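You operate a simulated robot arm through the tools that you are given. There is no shell and no other tool. Be economical: measure what you need, move in short steps, check, and stop when the job is done.

You run a simulated two-armed robot. Do the job below in one go: nothing can be reset, and whatever is moved stays where it is left.

TASK
Take the water card and leave it on the top of the potting bench. Put the blue-capped tube marked "wheat" from the middle of the measuring bench on the top of the corner bench and the blue-capped tube that says "basil" on the left half of the left cabinet shelf. Take the filter from the upper shelf of the wall rack and put it on the top of the lamp bar rack. Turn the right air knob to 50. Open the grey drawer, take the clip from the drainer beside the sink and leave it in the inside of the grey drawer and shut the drawer again. Put the leaf dish marked "C" from the top of the seed cupboard on top of the cover box there and the leaf dish that says "A" on top of the stacked pots there. Take the black pot and put it on the corner worktop. Take the clip box on the top of the cart and put it away on the lower shelf of the tall rack. Take the orange pot and put it on the top of the lamp bar rack. Any order will do. Set down upright: water card, blue-capped tube, filter, black pot, clip box, orange pot.

It is judged by the outcome, as a careful person would: the job done as asked, and still so three seconds after it is handed in. It fails if anything else is knocked over, pushed out of place, dropped, spilled or broken. A push-on lid holds only when it is set on centred and level and pressed home; a screw cap is set on level and turned clockwise until tight.

THE ROBOT
Two 7-joint arms with two-finger parallel grippers on one trunk, on a base that drives. Base frame: it is fixed to the floor where the robot stands at the start and does not move with it; the origin is under the middle of the robot, x ahead of it, y to its left, z up; the surface under the hand at the start is at about z = 0.88. Units: m, degrees, N and s.
The left shoulder is at the start at [0.07, 0.13, 1.015], the right one opposite. With the tool pointing down near the work surface each hand reaches from about 0.1 to 0.5 m from the robot's upright axis, wherever it stands, measured 20 degrees to its own side. Places, roughly: black pot (7x6x6 cm) [-1.2, 1.6, 0.9]; blue-capped tube [-7, -2.25, 1]; clip (2x8x2 cm) [0.8, -0.2, 0.9]; clip box [-2.75, -0.5, 1]; corner worktop [0.5, 1.8, 0.9]; cover box [-8.75, 0.75, 1]; filter [-8.75, -1.75, 0.75]; grey drawer [-1.7, 1.7, 0.7]; inside of the grey drawer [-1.7, 1.8, 0.6]; leaf dish [-8.75, 0.75, 0.75]; left half of the left cabinet shelf (15x17 cm) [-3.62, 0.98, 0.62]; lower shelf of the tall rack [-5.4, 2, 0.5]; orange pot (7x6x6 cm) [-2.5, -0.5, 1]; right air knob [-8.7, -1.1, 1.4]; stacked pots (10x10x12 cm) [-8.6, 0.8, 0.9]; top of the corner bench [-8.4, -2.5, 0.9]; top of the lamp bar rack [-5.8, -2.6, 0.9]; top of the potting bench [-1, 1.9, 0.9]; water card [0.75, 0, 1]. Payload 1.57 kg a hand.
The tool frame of a hand sits at the grasp point between the pads (the TCP): z along the fingers, y along the line on which they close. The tips reach 0.03 m beyond it. Largest opening 0.08 m; finger width 0.017, thickness 0.012; the body of the gripper, 0.04 by 0.082 m, starts 0.08 m behind the TCP.
Orientation is that of the tool frame in the base frame, as a unit quaternion [w, x, y, z]. With the fingers straight down and closing along the base's y, the tool's x points along the base's -x, its y along +y and its z along -z.

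THE INTERFACE
- The arms move only by the tool step_arm. It takes "left_targets", "right_targets" or both (then of equal length, played together; a hand with none holds still); each is a list that holds one entry, the list of rows, each a list of 7 numbers: the gripper command, from -1 (shut) to 1 (fully open), values between in proportion, then the shift along the tool's x, y, z in m, then the turn, a rotation vector about the tool's x, y, z in degrees. In form: [[[hand, tx, ty, tz, ax, ay, az], ...]]. A call has 1 to 8 rows; each row is the pose to reach, as a shift and turn from the pose commanded when the call began, along the tool's axes at that moment. A row lasts 0.2 s, in which the tool goes at most 0.05 m and 8.6 degrees; a call with a longer step from one row to the next is refused whole, and so is a gripper value outside its range. Where a pose cannot be reached the arm comes as near as it can. A force on the tool above 40 N (or 10 N above the force at the start of the call, whichever is more), or a blocked arm, ends the call early, and 0.2 s more pass. The fingers move at their own pace (about 0.108 m/s each) and stop on an object; they squeeze with about 31 N. The grip force told is the motor's: it shows also when the fingers shut on nothing. Time passes only in rows, and 0.2 s behind the last, so rows that repeat a pose let the fingers close. The reply holds the time, the measured pose of the TCP, the force on the tool along the base axes, the opening and the grip force, in the units named above and with some noise, with the torque about the TCP (base axes, N m) and any sound that the robot's microphone picked up, and new pictures: "pictures" is both (left out), scene, wrist or none (wrist: the cameras of the hands that moved).
- Cameras (640 x 400 px; columns grow to the right, rows downward): "scene" is now at [0.145, -0.0067, 1.2676]; the picture's right is [-0.04, -1.00, 0.00], its down [-0.42, 0.02, -0.91] and it looks along [0.91, -0.03, -0.42] (base axes); focal length 275 px, centre (320, 200). "left" rides on the left gripper at [0.072, 0.006, -0.122] in its tool frame; the picture's right is [-0.09, 1.00, 0.00], its down [-0.84, -0.08, -0.54] and it looks along [-0.54, -0.05, 0.84] (tool axes); focal length 238 px, centre (320, 200). "right" rides on the right gripper at [0.072, -0.007, -0.122] in its tool frame; the picture's right is [0.09, 1.00, 0.00], its down [-0.84, 0.08, -0.54] and it looks along [-0.54, 0.05, 0.84] (tool axes); focal length 238 px, centre (320, 200). There is no depth. A picture from a camera that has moved, and an enlarged one, comes with that camera's place and axes in the base frame and with its lens. The place of the scene camera against the robot may be out by one fixed shift of up to 0.012 m in any direction.
- raise_lower(by): slides the trunk up (or, below 0, down) by that many m; the arms and the scene camera ride with it, the base frame stays. It gives what a move gives, with no picture.
- base_move(legs): drives the robot by 1 to 6 legs, each [ahead, left, turn to the left] in m, m and degrees, along the robot's own axes; the way and the turn of a leg run together, so that a leg with both is an arc; at most 1.5 m and 180 degrees a leg. The arms and the cameras ride along, it lands a little off, and it stops where it bumps. It gives what a move gives, and a new picture of the scene camera.
- aim_head(pan, tilt): turns the head with the scene camera to pan (to the left, within 86 degrees either way) and tilt (down, from -29 to 69), counted from straight ahead of the robot. It gives what a move gives, and a new picture of the scene camera.
- zoom(camera, box): a new picture of the part [left, top, right, bottom] of that camera's present view, enlarged. It takes no simulated time.
- job_done(): hands the job in; it is judged then, once.

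Go step by step. Nothing tells you exact positions but the pictures and the camera data: compare them with the known pose of the tool, close in by small moves and look again before you grip or let go. The budget is 556 turns and 360 pictures, counting those below and the enlarged ones. Unless the task says otherwise, let go and move clear before handing in.

The tools are called after ">>>" as a command line: name --argument value ..., lists and objects as JSON in quotes. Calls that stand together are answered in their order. step_arm: Moves the arms, as the interface text tells. Its arguments: {"type":"object","properties":{"left_targets":{"type":"array"},"right_targets":{"type":"array"},"pictures":{"type":"string","enum":["both","scene","wrist","none"]}},"required":[]} The other tools are called the same way: raise_lower (by) slides the trunk up or down; base_move (legs) drives the base; aim_head (pan, tilt) turns the head that bears the scene camera; zoom (camera, box) takes an enlarged picture of a part of a camera's view; job_done () hands the job in.

At the start:

```text
time: 0.0
left_tcp_pos: [0.3586, 0.1205, 1.0761]
left_ee_rot: [0.0, 0.0, 1.0, -0.001]
left_ft_force: [-0.2, -0.4, 0.7]
left_torque: [0.04, 0.0, 0.01]
left_gripper_width: 0.0799
left_grip_force: 0.1
right_tcp_pos: [0.3669, -0.2183, 1.048]
right_ee_rot: [0.0, 0.0, 1.0, 0.0]
right_ft_force: [-0.5, 0.3, -0.2]
right_torque: [-0.02, -0.02, 0.0]
right_gripper_width: 0.08
right_grip_force: 0.1
trunk travel left (down, up): [-0.652, 0.288]
robot x, y, heading: [-0.0015, 0.002, 0.1]
head pan, tilt: [-2.1, 24.7]
```

scene: 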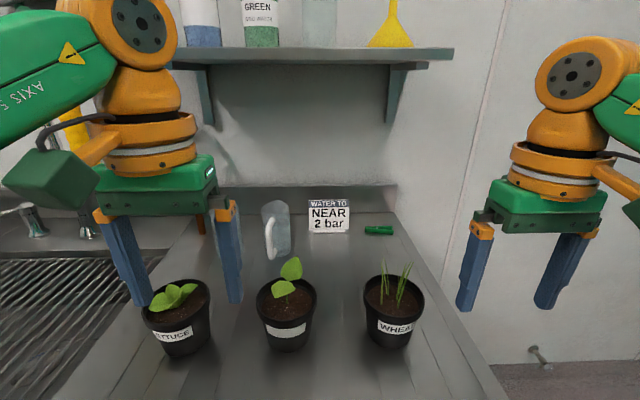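
right: 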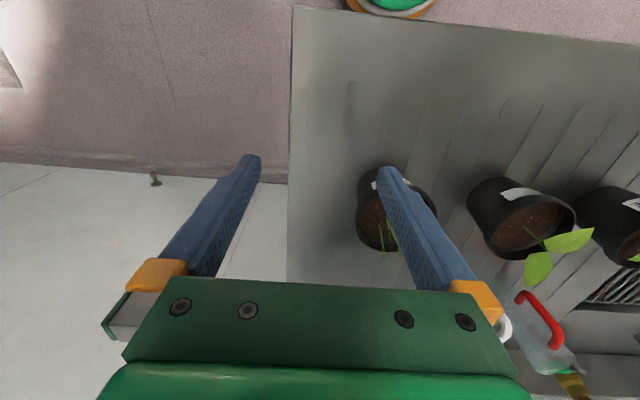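
left: 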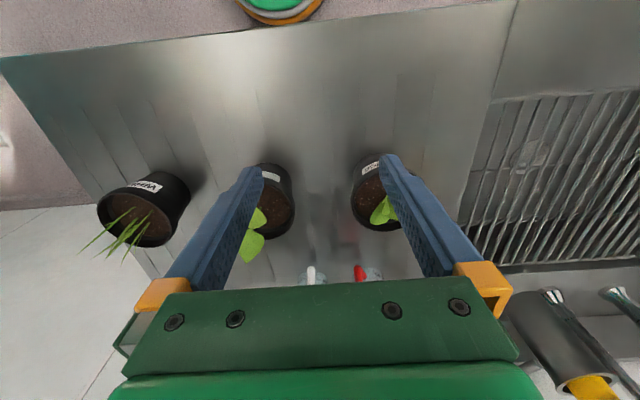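

I see the counter in front of me with three plant pots, and behind them the water card near (0.78, -0.05) and the green clip near (0.78, -0.19). I'll look closer and glance around before moving.

>>> zoom --camera "scene" --box '[220, 170, 440, 310]'

>>> aim_head --pan -50 --tilt 35

>>> aim_head --pan 70 --tilt 20

```text
2.86 times, centred on (330, 240) of scene
camera zoom: at [0.145, -0.0067, 1.2676], right [-0.04, -1.0, 0.0], down [-0.42, 0.02, -0.91], along [0.91, -0.03, -0.42], focal length 786 px, centre (291, 86)
```

zoom: 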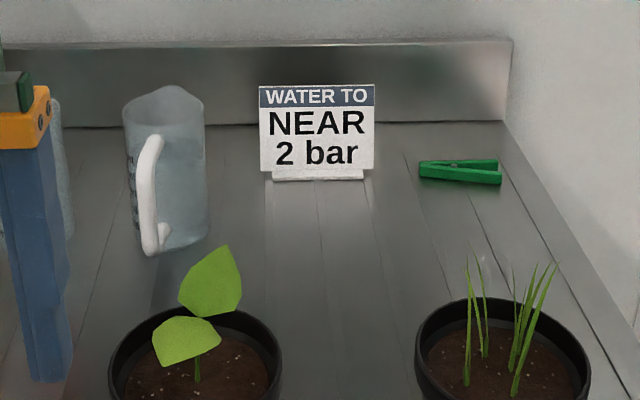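

```text
time: 1.2
left_tcp_pos: [0.359, 0.1201, 1.0773]
left_ee_rot: [0.0, 0.001, 1.0, -0.001]
left_ft_force: [0.2, -1.0, 0.0]
left_torque: [-0.01, 0.0, -0.02]
left_gripper_width: 0.08
left_grip_force: 0.1
right_tcp_pos: [0.3677, -0.2181, 1.0483]
right_ee_rot: [0.0, 0.0, 1.0, 0.001]
right_ft_force: [-0.1, -0.2, 0.4]
right_torque: [-0.01, -0.03, 0.01]
right_gripper_width: 0.0803
right_grip_force: 0.0
trunk travel left (down, up): [-0.652, 0.288]
robot x, y, heading: [0.0005, -0.0002, -0.1]
head pan, tilt: [-50.0, 35.0]
camera scene: at [0.1095, -0.0707, 1.2515], right [-0.77, -0.64, 0.0], down [-0.37, 0.44, -0.82], along [0.53, -0.63, -0.57], focal length 275 px, centre (320, 200)
```

scene: 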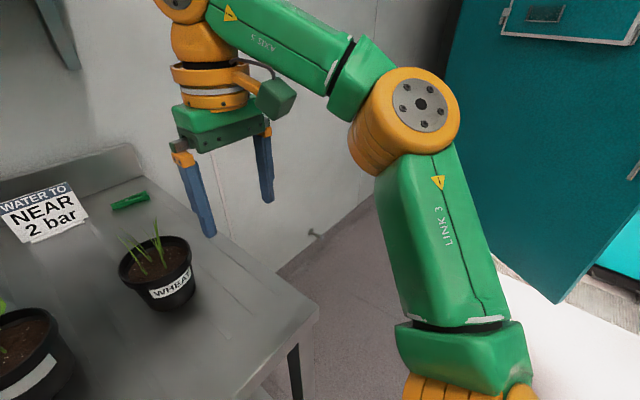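

```text
time: 3.2
left_tcp_pos: [0.359, 0.1199, 1.0772]
left_ee_rot: [0.0, 0.0, 1.0, -0.001]
left_ft_force: [0.2, -0.1, -0.2]
left_torque: [0.0, 0.01, -0.01]
left_gripper_width: 0.08
left_grip_force: 0.0
right_tcp_pos: [0.3669, -0.2181, 1.0486]
right_ee_rot: [0.001, 0.0, 1.0, 0.0]
right_ft_force: [0.6, 0.1, -0.1]
right_torque: [-0.01, 0.04, 0.02]
right_gripper_width: 0.08
right_grip_force: 0.0
trunk travel left (down, up): [-0.652, 0.288]
robot x, y, heading: [0.0009, -0.0021, -0.0]
head pan, tilt: [70.0, 20.0]
camera scene: at [0.0847, 0.0841, 1.2753], right [0.94, -0.34, 0.0], down [-0.12, -0.32, -0.94], along [0.32, 0.88, -0.34], focal length 275 px, centre (320, 200)
```

scene: 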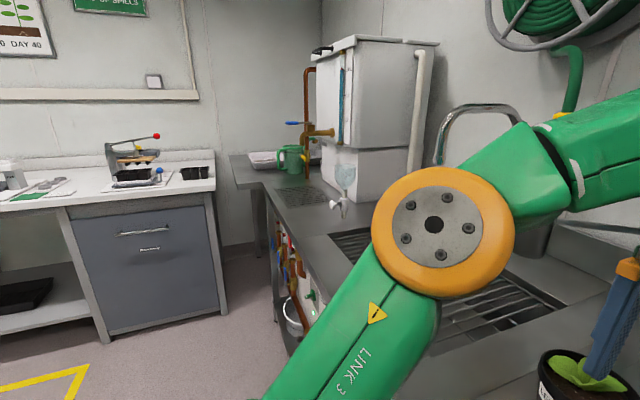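

The card stands on a small foot and the clip lies right of it, both too far to reach from the front. I'll check the robot's own footprint, raise the trunk, and plan to come in from the counter's right side.

>>> raise_lower --by 0.15

>>> aim_head --pan 0 --tilt 69

>>> aim_head --pan -75 --tilt 45

```text
time: 4.9
left_tcp_pos: [0.3595, 0.1203, 1.2265]
left_ee_rot: [0.0, 0.0, 1.0, -0.002]
left_ft_force: [0.8, -0.3, -0.3]
left_torque: [0.01, -0.02, 0.01]
left_gripper_width: 0.0799
left_grip_force: 0.1
right_tcp_pos: [0.3667, -0.2178, 1.1974]
right_ee_rot: [0.0, 0.001, 1.0, -0.001]
right_ft_force: [0.2, -0.8, -0.1]
right_torque: [-0.02, 0.0, -0.02]
right_gripper_width: 0.0801
right_grip_force: 0.1
trunk travel left (down, up): [-0.802, 0.138]
robot x, y, heading: [0.0004, -0.0019, 0.0]
head pan, tilt: [70.0, 20.0]
```

```text
time: 6.3
left_tcp_pos: [0.3595, 0.1203, 1.2265]
left_ee_rot: [0.001, 0.001, 1.0, -0.001]
left_ft_force: [-1.2, -0.5, 0.7]
left_torque: [0.02, 0.0, 0.0]
left_gripper_width: 0.0799
left_grip_force: 0.0
right_tcp_pos: [0.3682, -0.2186, 1.1983]
right_ee_rot: [0.0, 0.0, 1.0, -0.001]
right_ft_force: [-0.3, 0.4, -0.5]
right_torque: [-0.01, 0.01, 0.03]
right_gripper_width: 0.0799
right_grip_force: 0.1
trunk travel left (down, up): [-0.802, 0.138]
robot x, y, heading: [0.0022, -0.0002, -0.1]
head pan, tilt: [0.0, 68.8]
camera scene: at [0.1088, -0.0032, 1.3578], right [0.0, -1.0, 0.0], down [-0.93, 0.0, -0.36], along [0.36, 0.0, -0.93], focal length 275 px, centre (320, 200)
```

scene: 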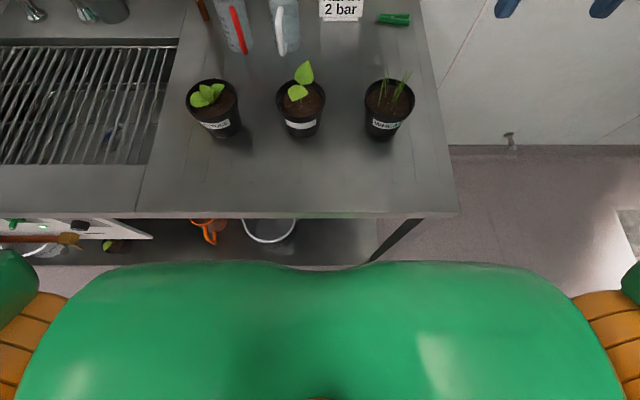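

```text
time: 7.8
left_tcp_pos: [0.3602, 0.1196, 1.2276]
left_ee_rot: [0.0, 0.0, 1.0, -0.001]
left_ft_force: [-0.5, -0.8, 0.1]
left_torque: [-0.08, -0.02, -0.01]
left_gripper_width: 0.0798
left_grip_force: 0.1
right_tcp_pos: [0.3674, -0.2189, 1.1973]
right_ee_rot: [0.0, -0.001, 1.0, 0.0]
right_ft_force: [0.1, -0.1, -0.5]
right_torque: [0.01, 0.0, -0.02]
right_gripper_width: 0.0799
right_grip_force: 0.0
trunk travel left (down, up): [-0.802, 0.138]
robot x, y, heading: [0.0029, 0.0038, 0.0]
head pan, tilt: [-75.0, 45.0]
camera scene: at [0.074, -0.0819, 1.3866], right [-0.97, -0.26, 0.0], down [-0.18, 0.68, -0.71], along [0.18, -0.68, -0.71], focal length 275 px, centre (320, 200)
```

scene: 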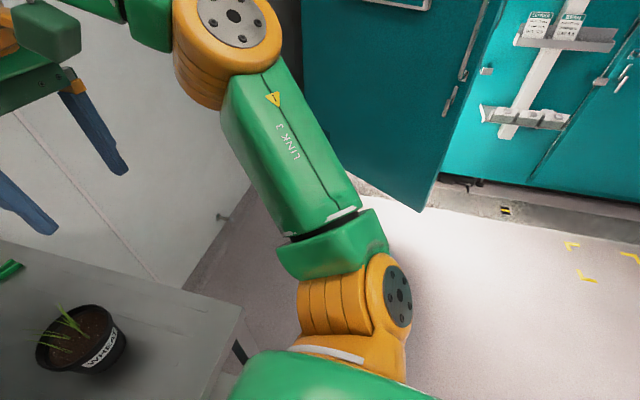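

Counter's front edge is x≈0.264 and its right edge y≈-0.255; back wall near x≈1.06. I'll drive round to the right side and face +y.

>>> base_move --legs '[[-0.05, -0.65, 0], [0, 0, 80], [0.1, -0.52, 0]]'

>>> aim_head --pan -15 --tilt 35

```text
time: 17.5
left_tcp_pos: [0.4351, -0.2961, 1.2266]
left_ee_rot: [0.002, -0.627, 0.779, 0.0]
left_ft_force: [-0.2, 0.1, -0.5]
left_torque: [0.01, -0.02, -0.02]
left_gripper_width: 0.0801
left_grip_force: 0.0
right_tcp_pos: [0.768, -0.3601, 1.1988]
right_ee_rot: [0.001, -0.627, 0.779, 0.0]
right_ft_force: [-0.7, -0.3, -1.0]
right_torque: [0.01, -0.01, 0.0]
right_gripper_width: 0.08
right_grip_force: 0.0
trunk travel left (down, up): [-0.802, 0.138]
robot x, y, heading: [0.4766, -0.6755, 77.5]
head pan, tilt: [-75.0, 45.0]
camera scene: at [0.5701, -0.623, 1.3868], right [0.05, -1.0, 0.0], down [-0.71, -0.03, -0.71], along [0.71, 0.03, -0.71], focal length 275 px, centre (320, 200)
```

scene: 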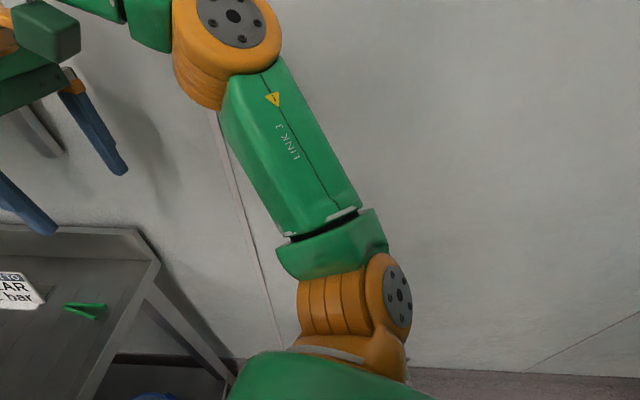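

```text
time: 18.8
left_tcp_pos: [0.4363, -0.2965, 1.2263]
left_ee_rot: [0.0, -0.626, 0.779, -0.001]
left_ft_force: [-0.3, -1.0, 0.5]
left_torque: [-0.02, 0.04, 0.05]
left_gripper_width: 0.0799
left_grip_force: 0.1
right_tcp_pos: [0.7703, -0.3623, 1.1969]
right_ee_rot: [0.001, -0.627, 0.779, 0.0]
right_ft_force: [0.5, -0.1, 0.3]
right_torque: [-0.02, 0.0, 0.0]
right_gripper_width: 0.08
right_grip_force: 0.1
trunk travel left (down, up): [-0.802, 0.138]
robot x, y, heading: [0.4793, -0.6733, 77.7]
head pan, tilt: [-15.0, 35.0]
camera scene: at [0.5312, -0.5486, 1.4014], right [0.89, -0.46, 0.0], down [-0.26, -0.51, -0.82], along [0.38, 0.73, -0.57], focal length 275 px, centre (320, 200)
```

scene: 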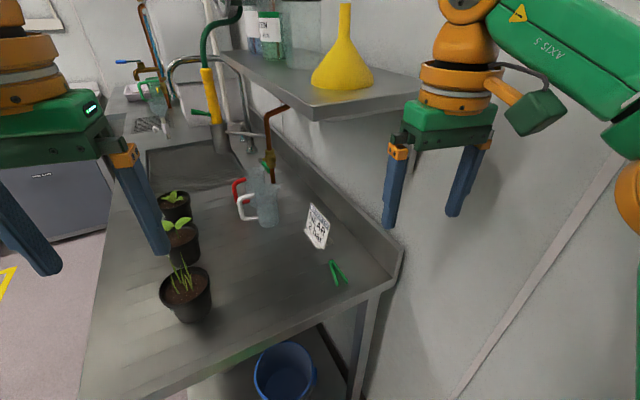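

The wall is at about x≈0.88 and the shelf overhangs the card, so a tilted approach from this side is right. I zoom in on the clip and card.

>>> zoom --camera "scene" --box '[270, 190, 400, 300]'

>>> zoom --camera "right" --box '[0, 0, 640, 400]'

```text
3.64 times, centred on (335, 245) of scene
camera zoom: at [0.5312, -0.5486, 1.4014], right [0.89, -0.46, 0.0], down [-0.26, -0.51, -0.82], along [0.38, 0.73, -0.57], focal length 1000 px, centre (266, 36)
```

zoom: 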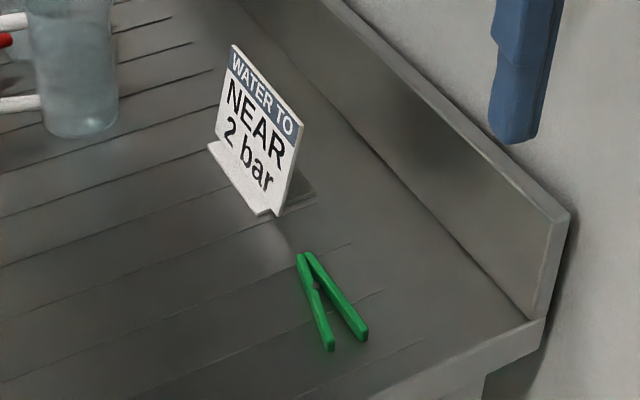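

```text
1.00 times, centred on (320, 200) of right (not enlarged: the box is as wide or as high as the picture)
camera zoom: at [0.7606, -0.4322, 1.3191], right [-0.99, 0.12, 0.0], down [0.1, 0.83, 0.54], along [0.07, 0.54, -0.84], focal length 238 px, centre (320, 200)
```

zoom: 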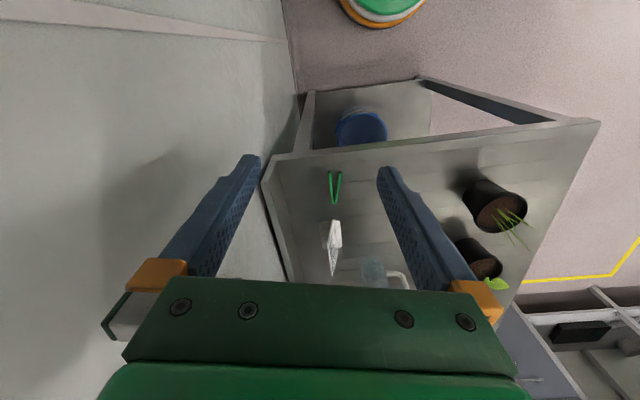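

Clip centre is about (0.762, -0.18), lying along y. I'll shift the base away from the wall a little, pitch the right hand forward 45°, and lower the trunk.

>>> base_move --legs '[[0.0, 0.06, 0]]'

>>> step_arm --right_targets '[[[1, 0, 0, 0, 0, -8, 0], [1, 0, 0, 0, 0, -16, 0], [1, 0, 0, 0, 0, -24, 0], [1, 0, 0, 0, 0, -32, 0], [1, 0, 0, 0, 0, -40, 0], [1, 0, 0, 0, 0, -45, 0]]]' --pictures "none"

>>> raise_lower --by -0.2

>>> zoom --camera "right" --box '[0, 0, 640, 400]'

```text
time: 19.8
left_tcp_pos: [0.3858, -0.2852, 1.2283]
left_ee_rot: [-0.002, -0.626, 0.78, 0.003]
left_ft_force: [0.3, -0.2, 0.4]
left_torque: [-0.02, 0.06, 0.05]
left_gripper_width: 0.0799
left_grip_force: 0.1
right_tcp_pos: [0.719, -0.3494, 1.1959]
right_ee_rot: [-0.002, -0.627, 0.779, 0.003]
right_ft_force: [1.0, -0.4, -0.1]
right_torque: [-0.03, 0.05, 0.05]
right_gripper_width: 0.08
right_grip_force: 0.0
trunk travel left (down, up): [-0.802, 0.138]
robot x, y, heading: [0.4219, -0.6567, 77.5]
head pan, tilt: [-15.0, 35.0]
camera scene: at [0.4824, -0.5377, 1.4012], right [0.89, -0.46, -0.01], down [-0.27, -0.51, -0.82], along [0.37, 0.73, -0.58], focal length 275 px, centre (320, 200)
```

scene: 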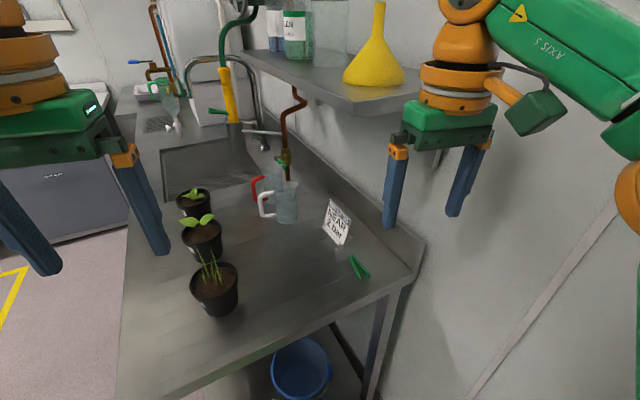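

```text
time: 21.2
left_tcp_pos: [0.3788, -0.2832, 1.227]
left_ee_rot: [0.002, -0.627, 0.779, 0.0]
left_ft_force: [-0.4, -0.6, 0.4]
left_torque: [0.02, 0.03, 0.02]
left_gripper_width: 0.0801
left_grip_force: 0.1
right_tcp_pos: [0.7112, -0.3492, 1.1976]
right_ee_rot: [0.298, -0.578, 0.72, 0.24]
right_ft_force: [-0.2, 0.2, 0.1]
right_torque: [-0.03, 0.01, 0.01]
right_gripper_width: 0.0801
right_grip_force: 0.0
trunk travel left (down, up): [-0.802, 0.138]
robot x, y, heading: [0.419, -0.6576, 77.8]
head pan, tilt: [-15.0, 35.0]
```

```text
time: 23.4
left_tcp_pos: [0.3784, -0.2844, 1.0267]
left_ee_rot: [0.001, -0.627, 0.779, 0.0]
left_ft_force: [0.0, -0.4, 0.6]
left_torque: [-0.03, 0.03, 0.0]
left_gripper_width: 0.0797
left_grip_force: 0.0
right_tcp_pos: [0.7119, -0.3495, 0.9968]
right_ee_rot: [0.299, -0.579, 0.72, 0.239]
right_ft_force: [0.1, 0.3, 0.7]
right_torque: [0.01, 0.01, 0.0]
right_gripper_width: 0.0799
right_grip_force: 0.2
trunk travel left (down, up): [-0.602, 0.338]
robot x, y, heading: [0.4177, -0.6592, 77.9]
head pan, tilt: [-15.0, 35.0]
```

```text
1.00 times, centred on (320, 200) of right (not enlarged: the box is as wide or as high as the picture)
camera zoom: at [0.6886, -0.4836, 1.0327], right [-0.99, 0.15, -0.06], down [-0.03, 0.22, 0.97], along [0.16, 0.96, -0.21], focal length 238 px, centre (320, 200)
```

zoom: 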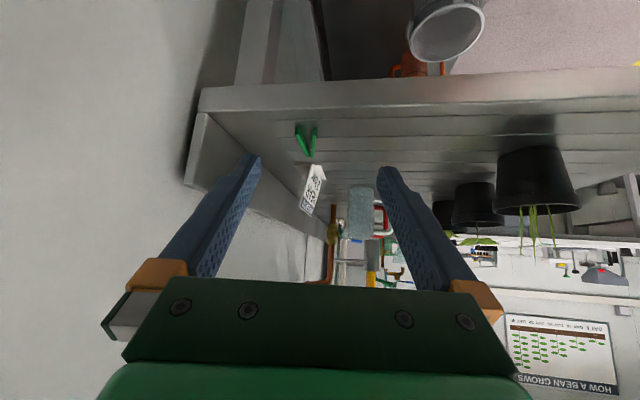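

The clip sits near (0.765, -0.17) and the hand is tilted properly. I move in closer and turn 7° to line up with the clip.

>>> step_arm --right_targets '[[[1, -0.016, -0.01, 0.03, -1.6, 0, -1.6], [1, -0.032, -0.02, 0.06, -3.3, 0, -3.3], [1, -0.0487, -0.0306, 0.0911, -4.95, 0, -4.95], [1, -0.0487, -0.0306, 0.0911, -4.95, 0, -4.95]]]' --pictures "both"

```text
time: 24.4
left_tcp_pos: [0.3793, -0.2837, 1.0275]
left_ee_rot: [0.002, -0.627, 0.779, 0.0]
left_ft_force: [1.1, -0.1, 0.8]
left_torque: [-0.03, 0.0, 0.02]
left_gripper_width: 0.0798
left_grip_force: 0.0
right_tcp_pos: [0.7631, -0.2572, 0.9675]
right_ee_rot: [0.283, -0.622, 0.683, 0.258]
right_ft_force: [-0.1, -0.3, -0.9]
right_torque: [0.0, 0.01, -0.01]
right_gripper_width: 0.0802
right_grip_force: 0.0
trunk travel left (down, up): [-0.602, 0.338]
robot x, y, heading: [0.4225, -0.6586, 77.7]
head pan, tilt: [-15.0, 35.0]
camera scene: at [0.4731, -0.5363, 1.2015], right [0.89, -0.46, 0.0], down [-0.26, -0.51, -0.82], along [0.38, 0.73, -0.57], focal length 275 px, centre (320, 200)
camera right: at [0.7572, -0.3948, 1.002], right [-1.0, 0.03, -0.07], down [-0.06, 0.21, 0.97], along [0.04, 0.98, -0.21], focal length 238 px, centre (320, 200)
```

scene: 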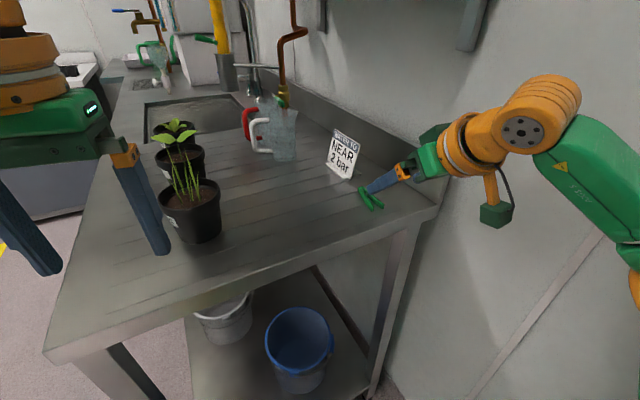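
right: 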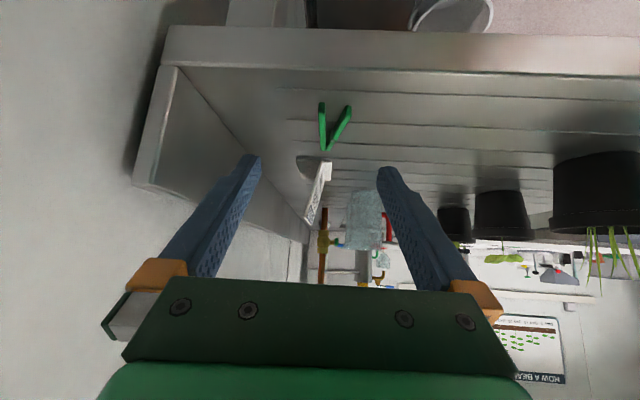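

The clip is lined up between the fingers. I advance to it along the finger direction, stopping just above the surface, then close.

>>> step_arm --right_targets '[[[1, 0.001, 0.002, 0.03, 0, 0, 0], [1, 0.003, 0.005, 0.06, 0, 0, 0], [1, 0.0035, 0.007, 0.077, 0, 0, 0], [1, 0.0035, 0.007, 0.077, 0, 0, 0]]]' --pictures "wrist"

```text
time: 25.4
left_tcp_pos: [0.3784, -0.2837, 1.0279]
left_ee_rot: [0.001, -0.627, 0.779, 0.0]
left_ft_force: [-0.1, -0.9, 0.2]
left_torque: [-0.01, 0.0, 0.0]
left_gripper_width: 0.0799
left_grip_force: 0.1
right_tcp_pos: [0.7613, -0.206, 0.9116]
right_ee_rot: [0.284, -0.622, 0.683, 0.258]
right_ft_force: [-0.5, -0.9, -0.4]
right_torque: [0.03, 0.01, 0.0]
right_gripper_width: 0.0802
right_grip_force: 0.0
trunk travel left (down, up): [-0.602, 0.338]
robot x, y, heading: [0.4194, -0.6587, 77.5]
head pan, tilt: [-15.0, 35.0]
camera right: at [0.7555, -0.3425, 0.9452], right [-1.0, 0.03, -0.07], down [-0.06, 0.21, 0.97], along [0.04, 0.98, -0.21], focal length 238 px, centre (320, 200)
```

right: 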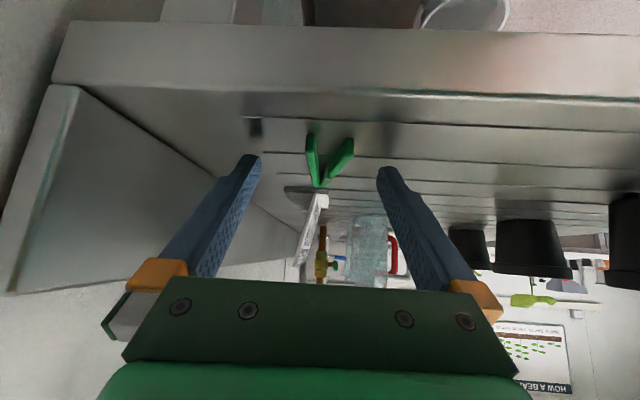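

Fingertips straddle the middle of the clip. Close on it.

>>> step_arm --right_targets '[[[1, 0.0015, 0, 0.0025, 0, 0, 0], [-1, 0.0015, 0, 0.0025, 0, 0, 0], [-1, 0.0015, 0, 0.0025, 0, 0, 0], [-1, 0.0015, 0, 0.0025, 0, 0, 0]]]' --pictures "wrist"

```text
time: 26.4
left_tcp_pos: [0.3794, -0.2827, 1.0271]
left_ee_rot: [0.001, -0.626, 0.78, -0.001]
left_ft_force: [0.3, 0.2, 0.0]
left_torque: [0.02, 0.02, -0.04]
left_gripper_width: 0.0801
left_grip_force: 0.0
right_tcp_pos: [0.7613, -0.2033, 0.9078]
right_ee_rot: [0.283, -0.622, 0.683, 0.258]
right_ft_force: [-0.7, 0.0, -0.5]
right_torque: [0.04, 0.01, -0.01]
right_gripper_width: 0.0143
right_grip_force: 29.5
trunk travel left (down, up): [-0.602, 0.338]
robot x, y, heading: [0.4184, -0.6601, 77.2]
head pan, tilt: [-15.0, 35.0]
camera right: at [0.7552, -0.3419, 0.9431], right [-1.0, 0.03, -0.07], down [-0.06, 0.21, 0.97], along [0.04, 0.98, -0.21], focal length 238 px, centre (320, 200)
```

right: 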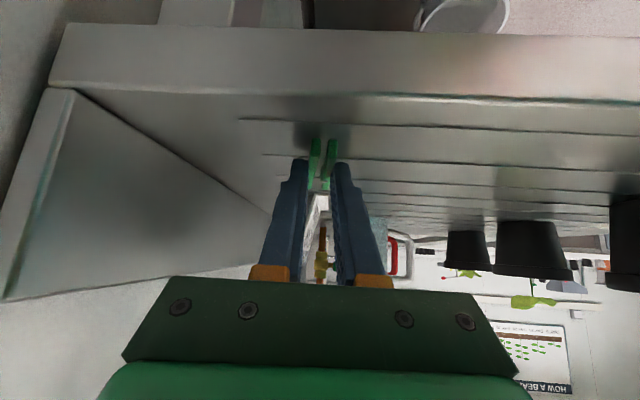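

Clip held (14 mm). Lift it, and look toward the potting bench as I drive over.

>>> step_arm --right_targets '[[[-1, -0.02, 0, -0.035, 0, 0, 0], [-1, -0.042, 0, -0.07, 0, 0, 0], [-1, -0.0636, 0, -0.106, 0, 0, 0], [-1, -0.0636, 0, -0.15, 0, 0, 0]]]' --pictures "wrist"

>>> base_move --legs '[[-0.12, 0, 0], [0, 1.0, 12]]'

>>> aim_head --pan 20 --tilt 15

```text
time: 27.4
left_tcp_pos: [0.3792, -0.2848, 1.0283]
left_ee_rot: [0.002, -0.627, 0.779, 0.0]
left_ft_force: [0.1, 0.2, 0.6]
left_torque: [-0.01, 0.0, -0.05]
left_gripper_width: 0.0799
left_grip_force: 0.1
right_tcp_pos: [0.7559, -0.2684, 1.0585]
right_ee_rot: [0.283, -0.622, 0.683, 0.258]
right_ft_force: [-0.1, -0.5, -0.4]
right_torque: [0.02, 0.04, 0.02]
right_gripper_width: 0.014
right_grip_force: 30.7
trunk travel left (down, up): [-0.602, 0.338]
robot x, y, heading: [0.4244, -0.6592, 77.5]
head pan, tilt: [-15.0, 35.0]
camera right: at [0.7497, -0.4059, 1.0938], right [-1.0, 0.03, -0.07], down [-0.06, 0.21, 0.98], along [0.04, 0.98, -0.21], focal length 238 px, centre (320, 200)
```

right: 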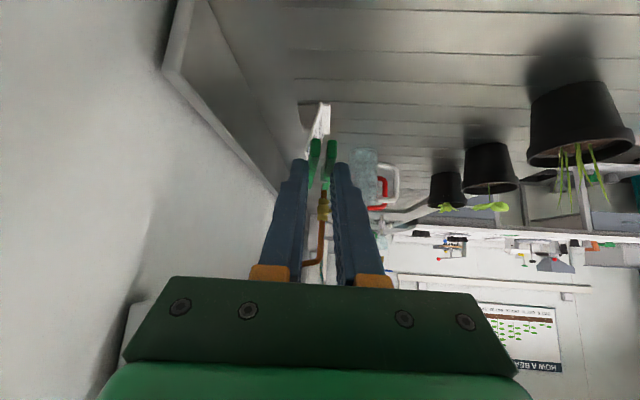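

```text
time: 33.4
left_tcp_pos: [-0.7167, -0.3013, 1.0272]
left_ee_rot: [-0.001, -0.702, 0.713, -0.001]
left_ft_force: [-0.1, 0.5, -0.2]
left_torque: [-0.01, 0.03, 0.01]
left_gripper_width: 0.0801
left_grip_force: 0.0
right_tcp_pos: [-0.3475, -0.2096, 1.0584]
right_ee_rot: [-0.257, 0.686, -0.618, -0.284]
right_ft_force: [0.4, 0.3, 0.5]
right_torque: [0.0, -0.04, 0.0]
right_gripper_width: 0.0142
right_grip_force: 30.6
trunk travel left (down, up): [-0.602, 0.338]
robot x, y, heading: [-0.5994, -0.6584, 89.3]
head pan, tilt: [-15.0, 35.0]
camera scene: at [-0.5728, -0.5296, 1.2014], right [0.96, -0.27, 0.0], down [-0.16, -0.55, -0.82], along [0.22, 0.79, -0.57], focal length 275 px, centre (320, 200)
```

scene: 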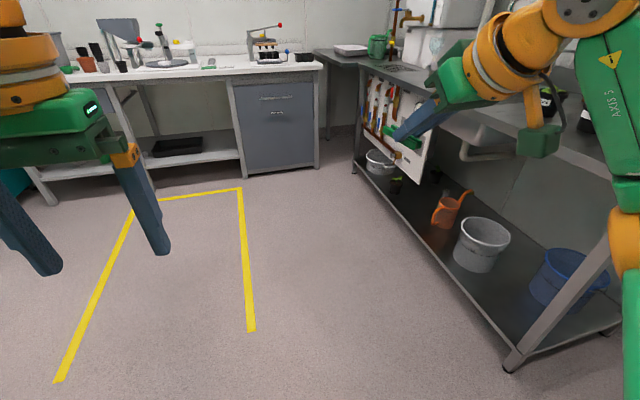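

```text
time: 34.4
left_tcp_pos: [-0.7149, -0.3004, 1.0269]
left_ee_rot: [0.001, -0.702, 0.713, -0.001]
left_ft_force: [-0.1, 1.1, 0.6]
left_torque: [0.02, 0.02, 0.02]
left_gripper_width: 0.0802
left_grip_force: 0.1
right_tcp_pos: [-0.349, -0.2095, 1.0578]
right_ee_rot: [-0.255, 0.687, -0.618, -0.285]
right_ft_force: [-0.2, -0.4, 0.0]
right_torque: [-0.01, -0.01, -0.01]
right_gripper_width: 0.0141
right_grip_force: 30.6
trunk travel left (down, up): [-0.602, 0.338]
robot x, y, heading: [-0.6023, -0.6628, 89.2]
head pan, tilt: [20.0, 15.0]
camera scene: at [-0.6276, -0.526, 1.2334], right [0.95, 0.33, 0.0], down [0.08, -0.25, -0.97], along [-0.31, 0.91, -0.26], focal length 275 px, centre (320, 200)
```

scene: 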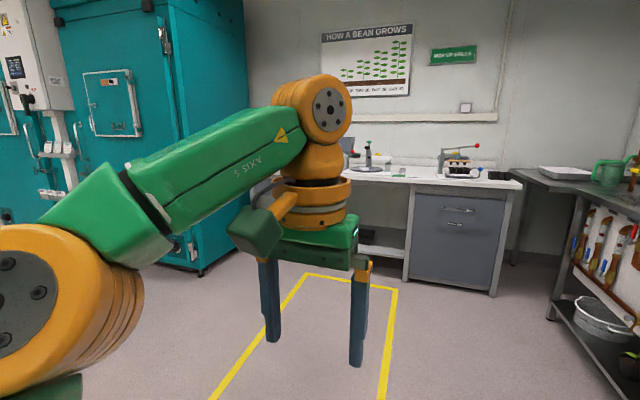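

A white-topped bench lies ahead with one grey-fronted drawer near x≈-0.25; the listed grey drawer should be near x=-1.7. I'll drive closer and look at the whole bench.

>>> zoom --camera "scene" --box '[340, 130, 540, 290]'

>>> base_move --legs '[[1.0, 0.55, 0]]'

>>> aim_head --pan 40 --tilt 20

```text
2.50 times, centred on (440, 210) of scene
camera zoom: at [-0.6276, -0.526, 1.2334], right [0.95, 0.33, 0.0], down [0.08, -0.25, -0.97], along [-0.31, 0.91, -0.26], focal length 688 px, centre (20, 175)
```

zoom: 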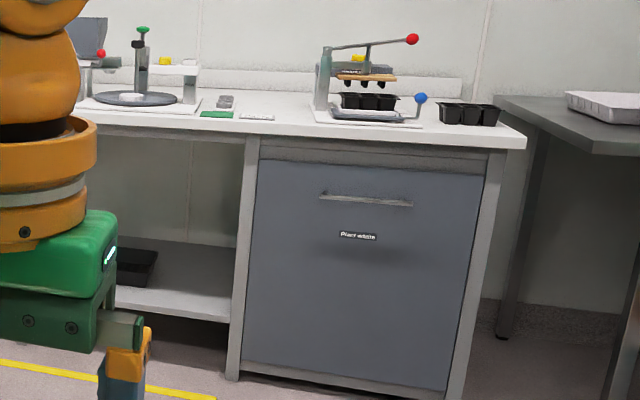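

```text
time: 40.3
left_tcp_pos: [-1.2442, 0.721, 1.0267]
left_ee_rot: [0.001, -0.702, 0.713, 0.0]
left_ft_force: [-0.4, 0.1, -0.1]
left_torque: [0.01, 0.03, 0.04]
left_gripper_width: 0.08
left_grip_force: 0.0
right_tcp_pos: [-0.8779, 0.8128, 1.0587]
right_ee_rot: [-0.256, 0.687, -0.618, -0.284]
right_ft_force: [0.0, 0.2, -0.1]
right_torque: [-0.03, -0.02, 0.02]
right_gripper_width: 0.014
right_grip_force: 30.4
trunk travel left (down, up): [-0.602, 0.338]
robot x, y, heading: [-1.1299, 0.3651, 89.2]
head pan, tilt: [20.0, 15.0]
camera scene: at [-1.1569, 0.4962, 1.2335], right [0.95, 0.33, 0.0], down [0.08, -0.24, -0.97], along [-0.32, 0.91, -0.26], focal length 275 px, centre (320, 200)
```

scene: 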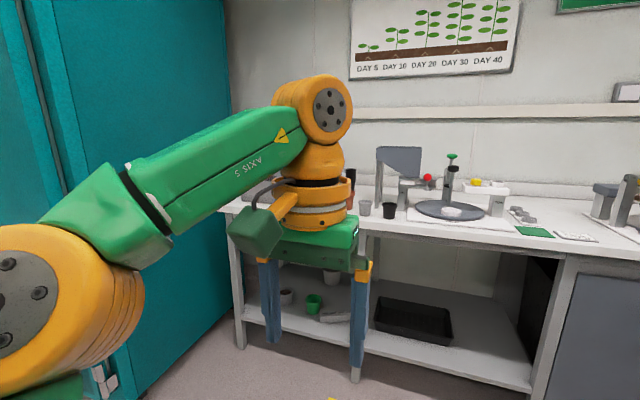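

```text
time: 41.1
left_tcp_pos: [-1.2436, 0.7211, 1.0272]
left_ee_rot: [0.002, -0.702, 0.713, 0.001]
left_ft_force: [-0.3, -0.1, -0.3]
left_torque: [0.01, -0.01, 0.02]
left_gripper_width: 0.0796
left_grip_force: 0.0
right_tcp_pos: [-0.8783, 0.8121, 1.0583]
right_ee_rot: [-0.256, 0.687, -0.618, -0.285]
right_ft_force: [-0.6, 0.1, -0.4]
right_torque: [0.01, -0.01, 0.03]
right_gripper_width: 0.0144
right_grip_force: 30.4
trunk travel left (down, up): [-0.602, 0.338]
robot x, y, heading: [-1.13, 0.3587, 89.0]
head pan, tilt: [40.0, 20.0]
camera scene: at [-1.185, 0.4804, 1.2253], right [0.78, 0.63, 0.0], down [0.21, -0.27, -0.94], along [-0.59, 0.73, -0.34], focal length 275 px, centre (320, 200)
```

scene: 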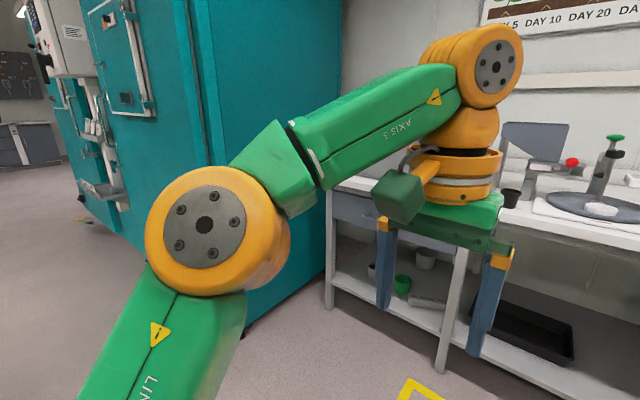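

There's a shallow grey drawer at the left end of the bench behind my left hand. I'll shift left and raise the view past the arm.

>>> base_move --legs '[[0.3, 0.45, 0]]'

>>> aim_head --pan 0 --tilt 35

```text
time: 44.2
left_tcp_pos: [-1.6852, 1.0306, 1.0262]
left_ee_rot: [0.001, -0.7, 0.714, 0.001]
left_ft_force: [-0.7, -0.6, -0.6]
left_torque: [0.03, -0.01, -0.02]
left_gripper_width: 0.0798
left_grip_force: 0.1
right_tcp_pos: [-1.3188, 1.1209, 1.0579]
right_ee_rot: [-0.257, 0.686, -0.619, -0.284]
right_ft_force: [0.1, 0.2, 0.3]
right_torque: [0.01, 0.0, -0.03]
right_gripper_width: 0.0139
right_grip_force: 30.6
trunk travel left (down, up): [-0.602, 0.338]
robot x, y, heading: [-1.5692, 0.6687, 89.0]
head pan, tilt: [40.0, 20.0]
camera scene: at [-1.6273, 0.7889, 1.2254], right [0.78, 0.63, 0.0], down [0.21, -0.27, -0.94], along [-0.59, 0.73, -0.34], focal length 275 px, centre (320, 200)
```

scene: 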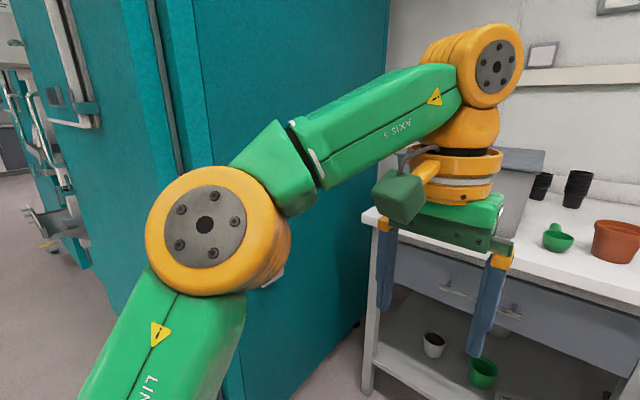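

```text
time: 45.3
left_tcp_pos: [-1.6858, 1.0323, 1.0266]
left_ee_rot: [0.001, -0.7, 0.714, 0.0]
left_ft_force: [-0.1, 0.3, 0.2]
left_torque: [-0.03, 0.01, 0.01]
left_gripper_width: 0.0798
left_grip_force: 0.1
right_tcp_pos: [-1.3194, 1.1211, 1.0579]
right_ee_rot: [-0.256, 0.686, -0.619, -0.284]
right_ft_force: [0.2, -0.3, 0.4]
right_torque: [0.01, 0.03, 0.01]
right_gripper_width: 0.0141
right_grip_force: 30.8
trunk travel left (down, up): [-0.602, 0.338]
robot x, y, heading: [-1.5705, 0.6686, 88.9]
head pan, tilt: [0.0, 35.0]
camera scene: at [-1.5676, 0.8047, 1.2015], right [1.0, -0.02, 0.0], down [-0.01, -0.57, -0.82], along [0.02, 0.82, -0.57], focal length 275 px, centre (320, 200)
```

scene: 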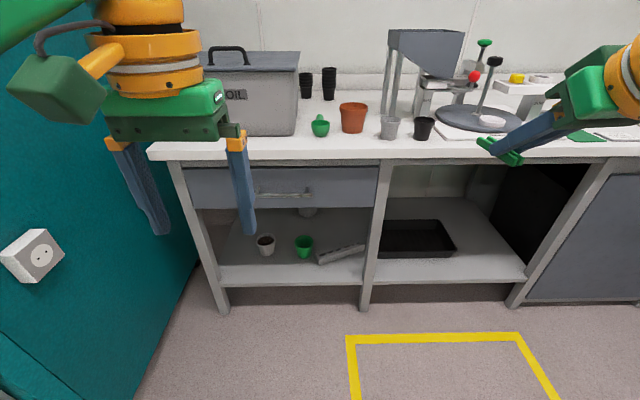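

Now I see the grey drawer clearly, its handle near (-1.65, 1.5, 0.72), and the black pot near (-1.23, 1.63). Zoom on the handle.

>>> zoom --camera "scene" --box '[170, 130, 450, 270]'

```text
2.29 times, centred on (310, 200) of scene
camera zoom: at [-1.5676, 0.8047, 1.2015], right [1.0, -0.02, 0.0], down [-0.01, -0.57, -0.82], along [0.02, 0.82, -0.57], focal length 629 px, centre (343, 200)
```

zoom: 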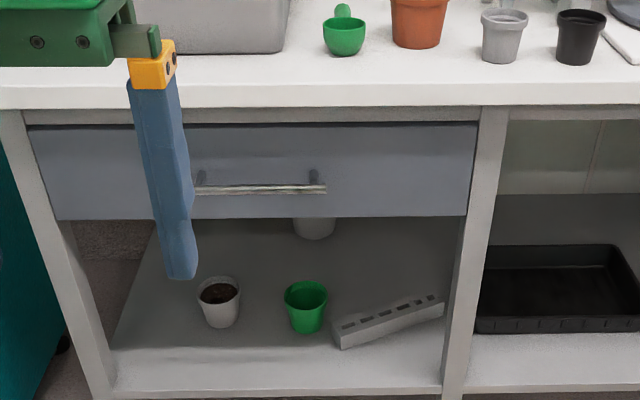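

I'll orient the left hand horizontal with fingers ahead, closing vertically, to grasp the drawer bar. First pitch it up while reaching forward.

>>> step_arm --left_targets '[[[1, -0.015, 0, 0, 0, -8, 0], [1, -0.03, 0, 0, 0, -16, 0], [1, -0.045, 0, 0, 0, -24, 0], [1, -0.06, 0, 0, 0, -32, 0], [1, -0.075, 0, 0, 0, -40, 0], [1, -0.09, 0, 0, 0, -48, 0], [1, -0.1, 0, 0, 0, -56, 0], [1, -0.1, 0, 0, 0, -60, 0]]]' --pictures "none"

>>> step_arm --left_targets '[[[1, 0, 0, 0, 0, -8, 0], [1, 0, 0, 0, 0, -16, 0], [1, 0, 0, 0, 0, -24, 0], [1, 0, 0, 0, 0, -30, 0]]]' --pictures "none"

>>> step_arm --left_targets '[[[1, 0, 0, 0, 0, 0, 8], [1, 0, 0, 0, 0, 0, 16], [1, 0, 0, 0, 0, 0, 24], [1, 0, 0, 0, 0, 0, 32], [1, 0, 0, 0, 0, 0, 40], [1, 0, 0, 0, 0, 0, 48]]]' --pictures "none"

>>> step_arm --left_targets '[[[1, 0, 0, 0, 0, 0, 8], [1, 0, 0, 0, 0, 0, 16], [1, 0, 0, 0, 0, 0, 24], [1, 0, 0, 0, 0, 0, 32], [1, 0, 0, 0, 0, 0, 40], [1, 0, 0, 0, 0, 0, 42]]]' --pictures "both"

```text
time: 47.1
left_tcp_pos: [-1.6842, 1.1304, 1.0276]
left_ee_rot: [0.359, -0.606, 0.617, 0.35]
left_ft_force: [-0.1, 0.0, -0.3]
left_torque: [-0.02, 0.01, 0.01]
left_gripper_width: 0.08
left_grip_force: 0.1
right_tcp_pos: [-1.3196, 1.1198, 1.0575]
right_ee_rot: [-0.256, 0.686, -0.619, -0.284]
right_ft_force: [0.4, -0.3, 0.4]
right_torque: [0.0, -0.04, 0.0]
right_gripper_width: 0.014
right_grip_force: 30.3
trunk travel left (down, up): [-0.602, 0.338]
robot x, y, heading: [-1.5761, 0.6734, 89.0]
head pan, tilt: [0.0, 35.0]
```

```text
time: 48.1
left_tcp_pos: [-1.684, 1.1319, 1.0271]
left_ee_rot: [0.506, -0.495, 0.503, 0.496]
left_ft_force: [-0.2, -0.9, -0.3]
left_torque: [0.0, -0.03, 0.01]
left_gripper_width: 0.0801
left_grip_force: 0.1
right_tcp_pos: [-1.3192, 1.1207, 1.058]
right_ee_rot: [-0.256, 0.686, -0.619, -0.284]
right_ft_force: [-0.7, -0.9, -0.4]
right_torque: [0.03, -0.01, 0.0]
right_gripper_width: 0.014
right_grip_force: 30.6
trunk travel left (down, up): [-0.602, 0.338]
robot x, y, heading: [-1.5765, 0.6697, 89.0]
head pan, tilt: [0.0, 35.0]
```

```text
time: 49.5
left_tcp_pos: [-1.6841, 1.1304, 1.0272]
left_ee_rot: [0.26, -0.246, 0.663, 0.658]
left_ft_force: [0.1, 1.2, -0.6]
left_torque: [0.01, 0.0, 0.0]
left_gripper_width: 0.08
left_grip_force: 0.0
right_tcp_pos: [-1.3193, 1.1216, 1.0585]
right_ee_rot: [-0.257, 0.686, -0.619, -0.284]
right_ft_force: [-0.2, 0.6, -1.2]
right_torque: [0.01, -0.01, -0.02]
right_gripper_width: 0.0142
right_grip_force: 30.1
trunk travel left (down, up): [-0.602, 0.338]
robot x, y, heading: [-1.5723, 0.6717, 88.8]
head pan, tilt: [0.0, 35.0]
```

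```text
time: 50.9
left_tcp_pos: [-1.6841, 1.131, 1.0269]
left_ee_rot: [0.007, 0.007, 0.707, 0.707]
left_ft_force: [-0.2, 0.0, 1.5]
left_torque: [0.0, 0.0, -0.01]
left_gripper_width: 0.08
left_grip_force: 0.0
right_tcp_pos: [-1.3189, 1.1202, 1.058]
right_ee_rot: [-0.256, 0.686, -0.619, -0.285]
right_ft_force: [0.3, -0.7, 0.4]
right_torque: [-0.02, -0.02, -0.02]
right_gripper_width: 0.0141
right_grip_force: 29.9
trunk travel left (down, up): [-0.602, 0.338]
robot x, y, heading: [-1.573, 0.6686, 88.9]
head pan, tilt: [0.0, 35.0]
camera scene: at [-1.5675, 0.8047, 1.2014], right [1.0, -0.02, 0.0], down [-0.01, -0.57, -0.82], along [0.02, 0.82, -0.57], focal length 275 px, centre (320, 200)
camera left: at [-1.7591, 1.0107, 1.0335], right [0.09, 0.0, 1.0], down [0.83, -0.56, -0.08], along [0.56, 0.83, -0.05], focal length 238 px, centre (320, 200)
```

scene: 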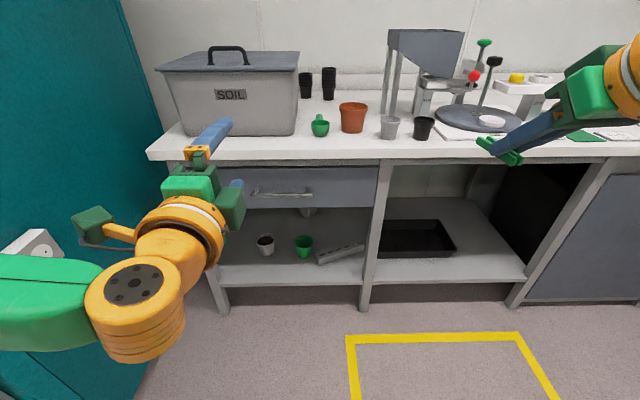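
left: 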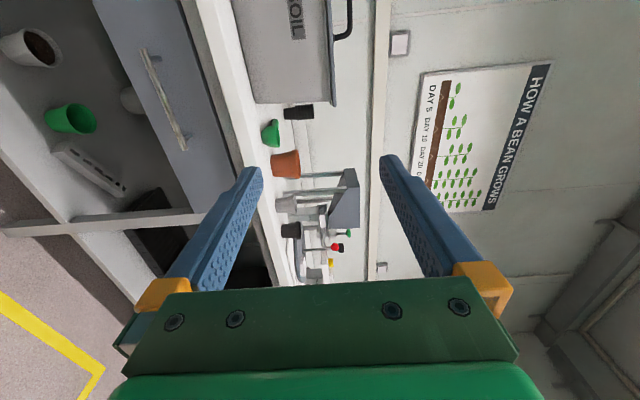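

The left hand orientation is right. Now lower it to the bar's height (~0.72) with the arm alone.

>>> step_arm --left_targets '[[[1, 0, -0.045, 0, 0, 0, 0], [1, 0, -0.09, 0, 0, 0, 0], [1, 0, -0.135, 0, 0, 0, 0], [1, 0, -0.18, 0, 0, 0, 0], [1, 0, -0.225, 0, 0, 0, 0], [1, 0, -0.27, 0, 0, 0, 0], [1, 0, -0.3, 0, 0, 0, 0], [1, 0, -0.3, 0, 0, 0, 0]]]' --pictures "both"

```text
time: 52.7
left_tcp_pos: [-1.6075, 1.1077, 0.8175]
left_ee_rot: [0.007, 0.005, 0.707, 0.707]
left_ft_force: [0.2, -0.3, -0.7]
left_torque: [0.05, 0.02, -0.01]
left_gripper_width: 0.0801
left_grip_force: 0.1
left hand out of reach, approached as far as the arm can: row 2, 3, 4, 5, 6, 7, 8
right_tcp_pos: [-1.3203, 1.1207, 1.0574]
right_ee_rot: [-0.257, 0.686, -0.619, -0.284]
right_ft_force: [0.1, -0.1, -0.3]
right_torque: [-0.02, 0.02, 0.05]
right_gripper_width: 0.0139
right_grip_force: 30.4
trunk travel left (down, up): [-0.602, 0.338]
robot x, y, heading: [-1.575, 0.6705, 88.7]
head pan, tilt: [0.0, 35.0]
camera scene: at [-1.5675, 0.8047, 1.2014], right [1.0, -0.02, 0.0], down [-0.01, -0.57, -0.82], along [0.02, 0.82, -0.57], focal length 275 px, centre (320, 200)
camera left: at [-1.6813, 0.9873, 0.8233], right [0.09, 0.0, 1.0], down [0.83, -0.56, -0.08], along [0.55, 0.83, -0.05], focal length 238 px, centre (320, 200)
```

scene: 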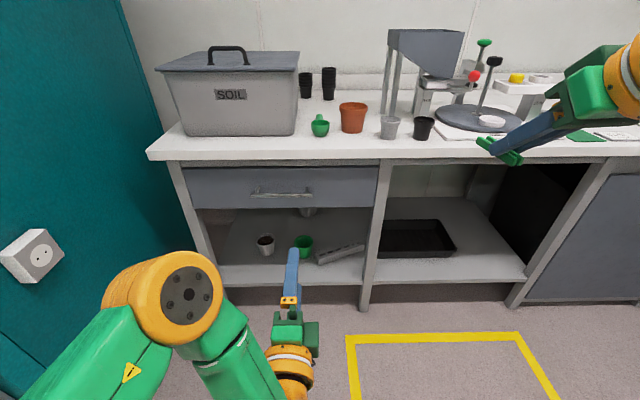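
left: 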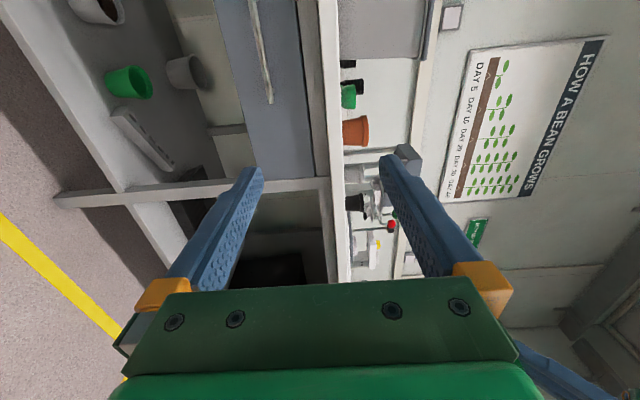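

The arm can't go that low from this trunk height near the body. I lower the trunk 0.2 and raise the right (clip) hand to stay above the bench.

>>> step_arm --right_targets '[[[-1, -0.03, 0, -0.03, 0, 0, 0], [-1, -0.06, 0, -0.06, 0, 0, 0], [-1, -0.09, 0, -0.09, 0, 0, 0], [-1, -0.12, 0, -0.12, 0, 0, 0], [-1, -0.14, 0, -0.14, 0, 0, 0]]]' --pictures "none"

>>> raise_lower --by -0.15

>>> zoom --camera "left" --box '[0, 0, 640, 400]'

```text
time: 53.9
left_tcp_pos: [-1.6067, 1.1078, 0.816]
left_ee_rot: [0.006, 0.006, 0.708, 0.707]
left_ft_force: [0.5, 0.3, -0.3]
left_torque: [0.05, -0.01, 0.02]
left_gripper_width: 0.0797
left_grip_force: 0.1
right_tcp_pos: [-1.346, 1.0587, 1.1883]
right_ee_rot: [-0.257, 0.685, -0.619, -0.284]
right_ft_force: [-0.8, -0.1, -0.1]
right_torque: [-0.02, 0.03, -0.01]
right_gripper_width: 0.0139
right_grip_force: 30.5
right hand out of reach, approached as far as the arm can: row 2, 3, 4, 5
trunk travel left (down, up): [-0.602, 0.338]
robot x, y, heading: [-1.5748, 0.6701, 88.8]
head pan, tilt: [0.0, 35.0]
```

```text
time: 55.6
left_tcp_pos: [-1.607, 1.1078, 0.6669]
left_ee_rot: [0.006, 0.005, 0.708, 0.706]
left_ft_force: [0.1, 0.1, 0.4]
left_torque: [-0.02, -0.02, 0.01]
left_gripper_width: 0.0799
left_grip_force: 0.1
right_tcp_pos: [-1.3448, 1.0574, 1.0385]
right_ee_rot: [-0.257, 0.685, -0.619, -0.284]
right_ft_force: [0.1, -0.2, 0.4]
right_torque: [-0.01, -0.01, 0.02]
right_gripper_width: 0.0138
right_grip_force: 30.0
trunk travel left (down, up): [-0.452, 0.488]
robot x, y, heading: [-1.5727, 0.6692, 89.2]
head pan, tilt: [0.0, 35.0]
```

```text
1.00 times, centred on (320, 200) of left (not enlarged: the box is as wide or as high as the picture)
camera zoom: at [-1.6815, 0.9873, 0.6735], right [0.09, 0.0, 1.0], down [0.83, -0.56, -0.08], along [0.55, 0.83, -0.05], focal length 238 px, centre (320, 200)
```

zoom: 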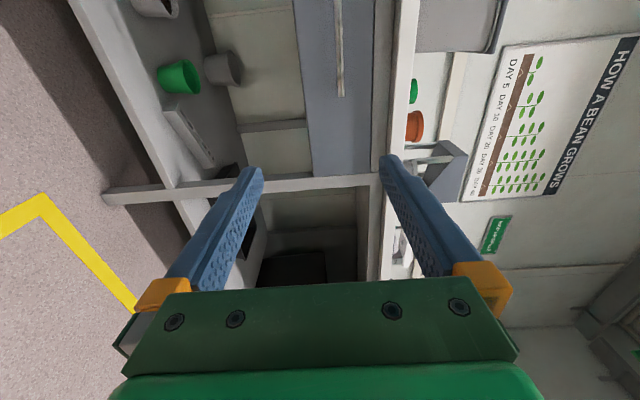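

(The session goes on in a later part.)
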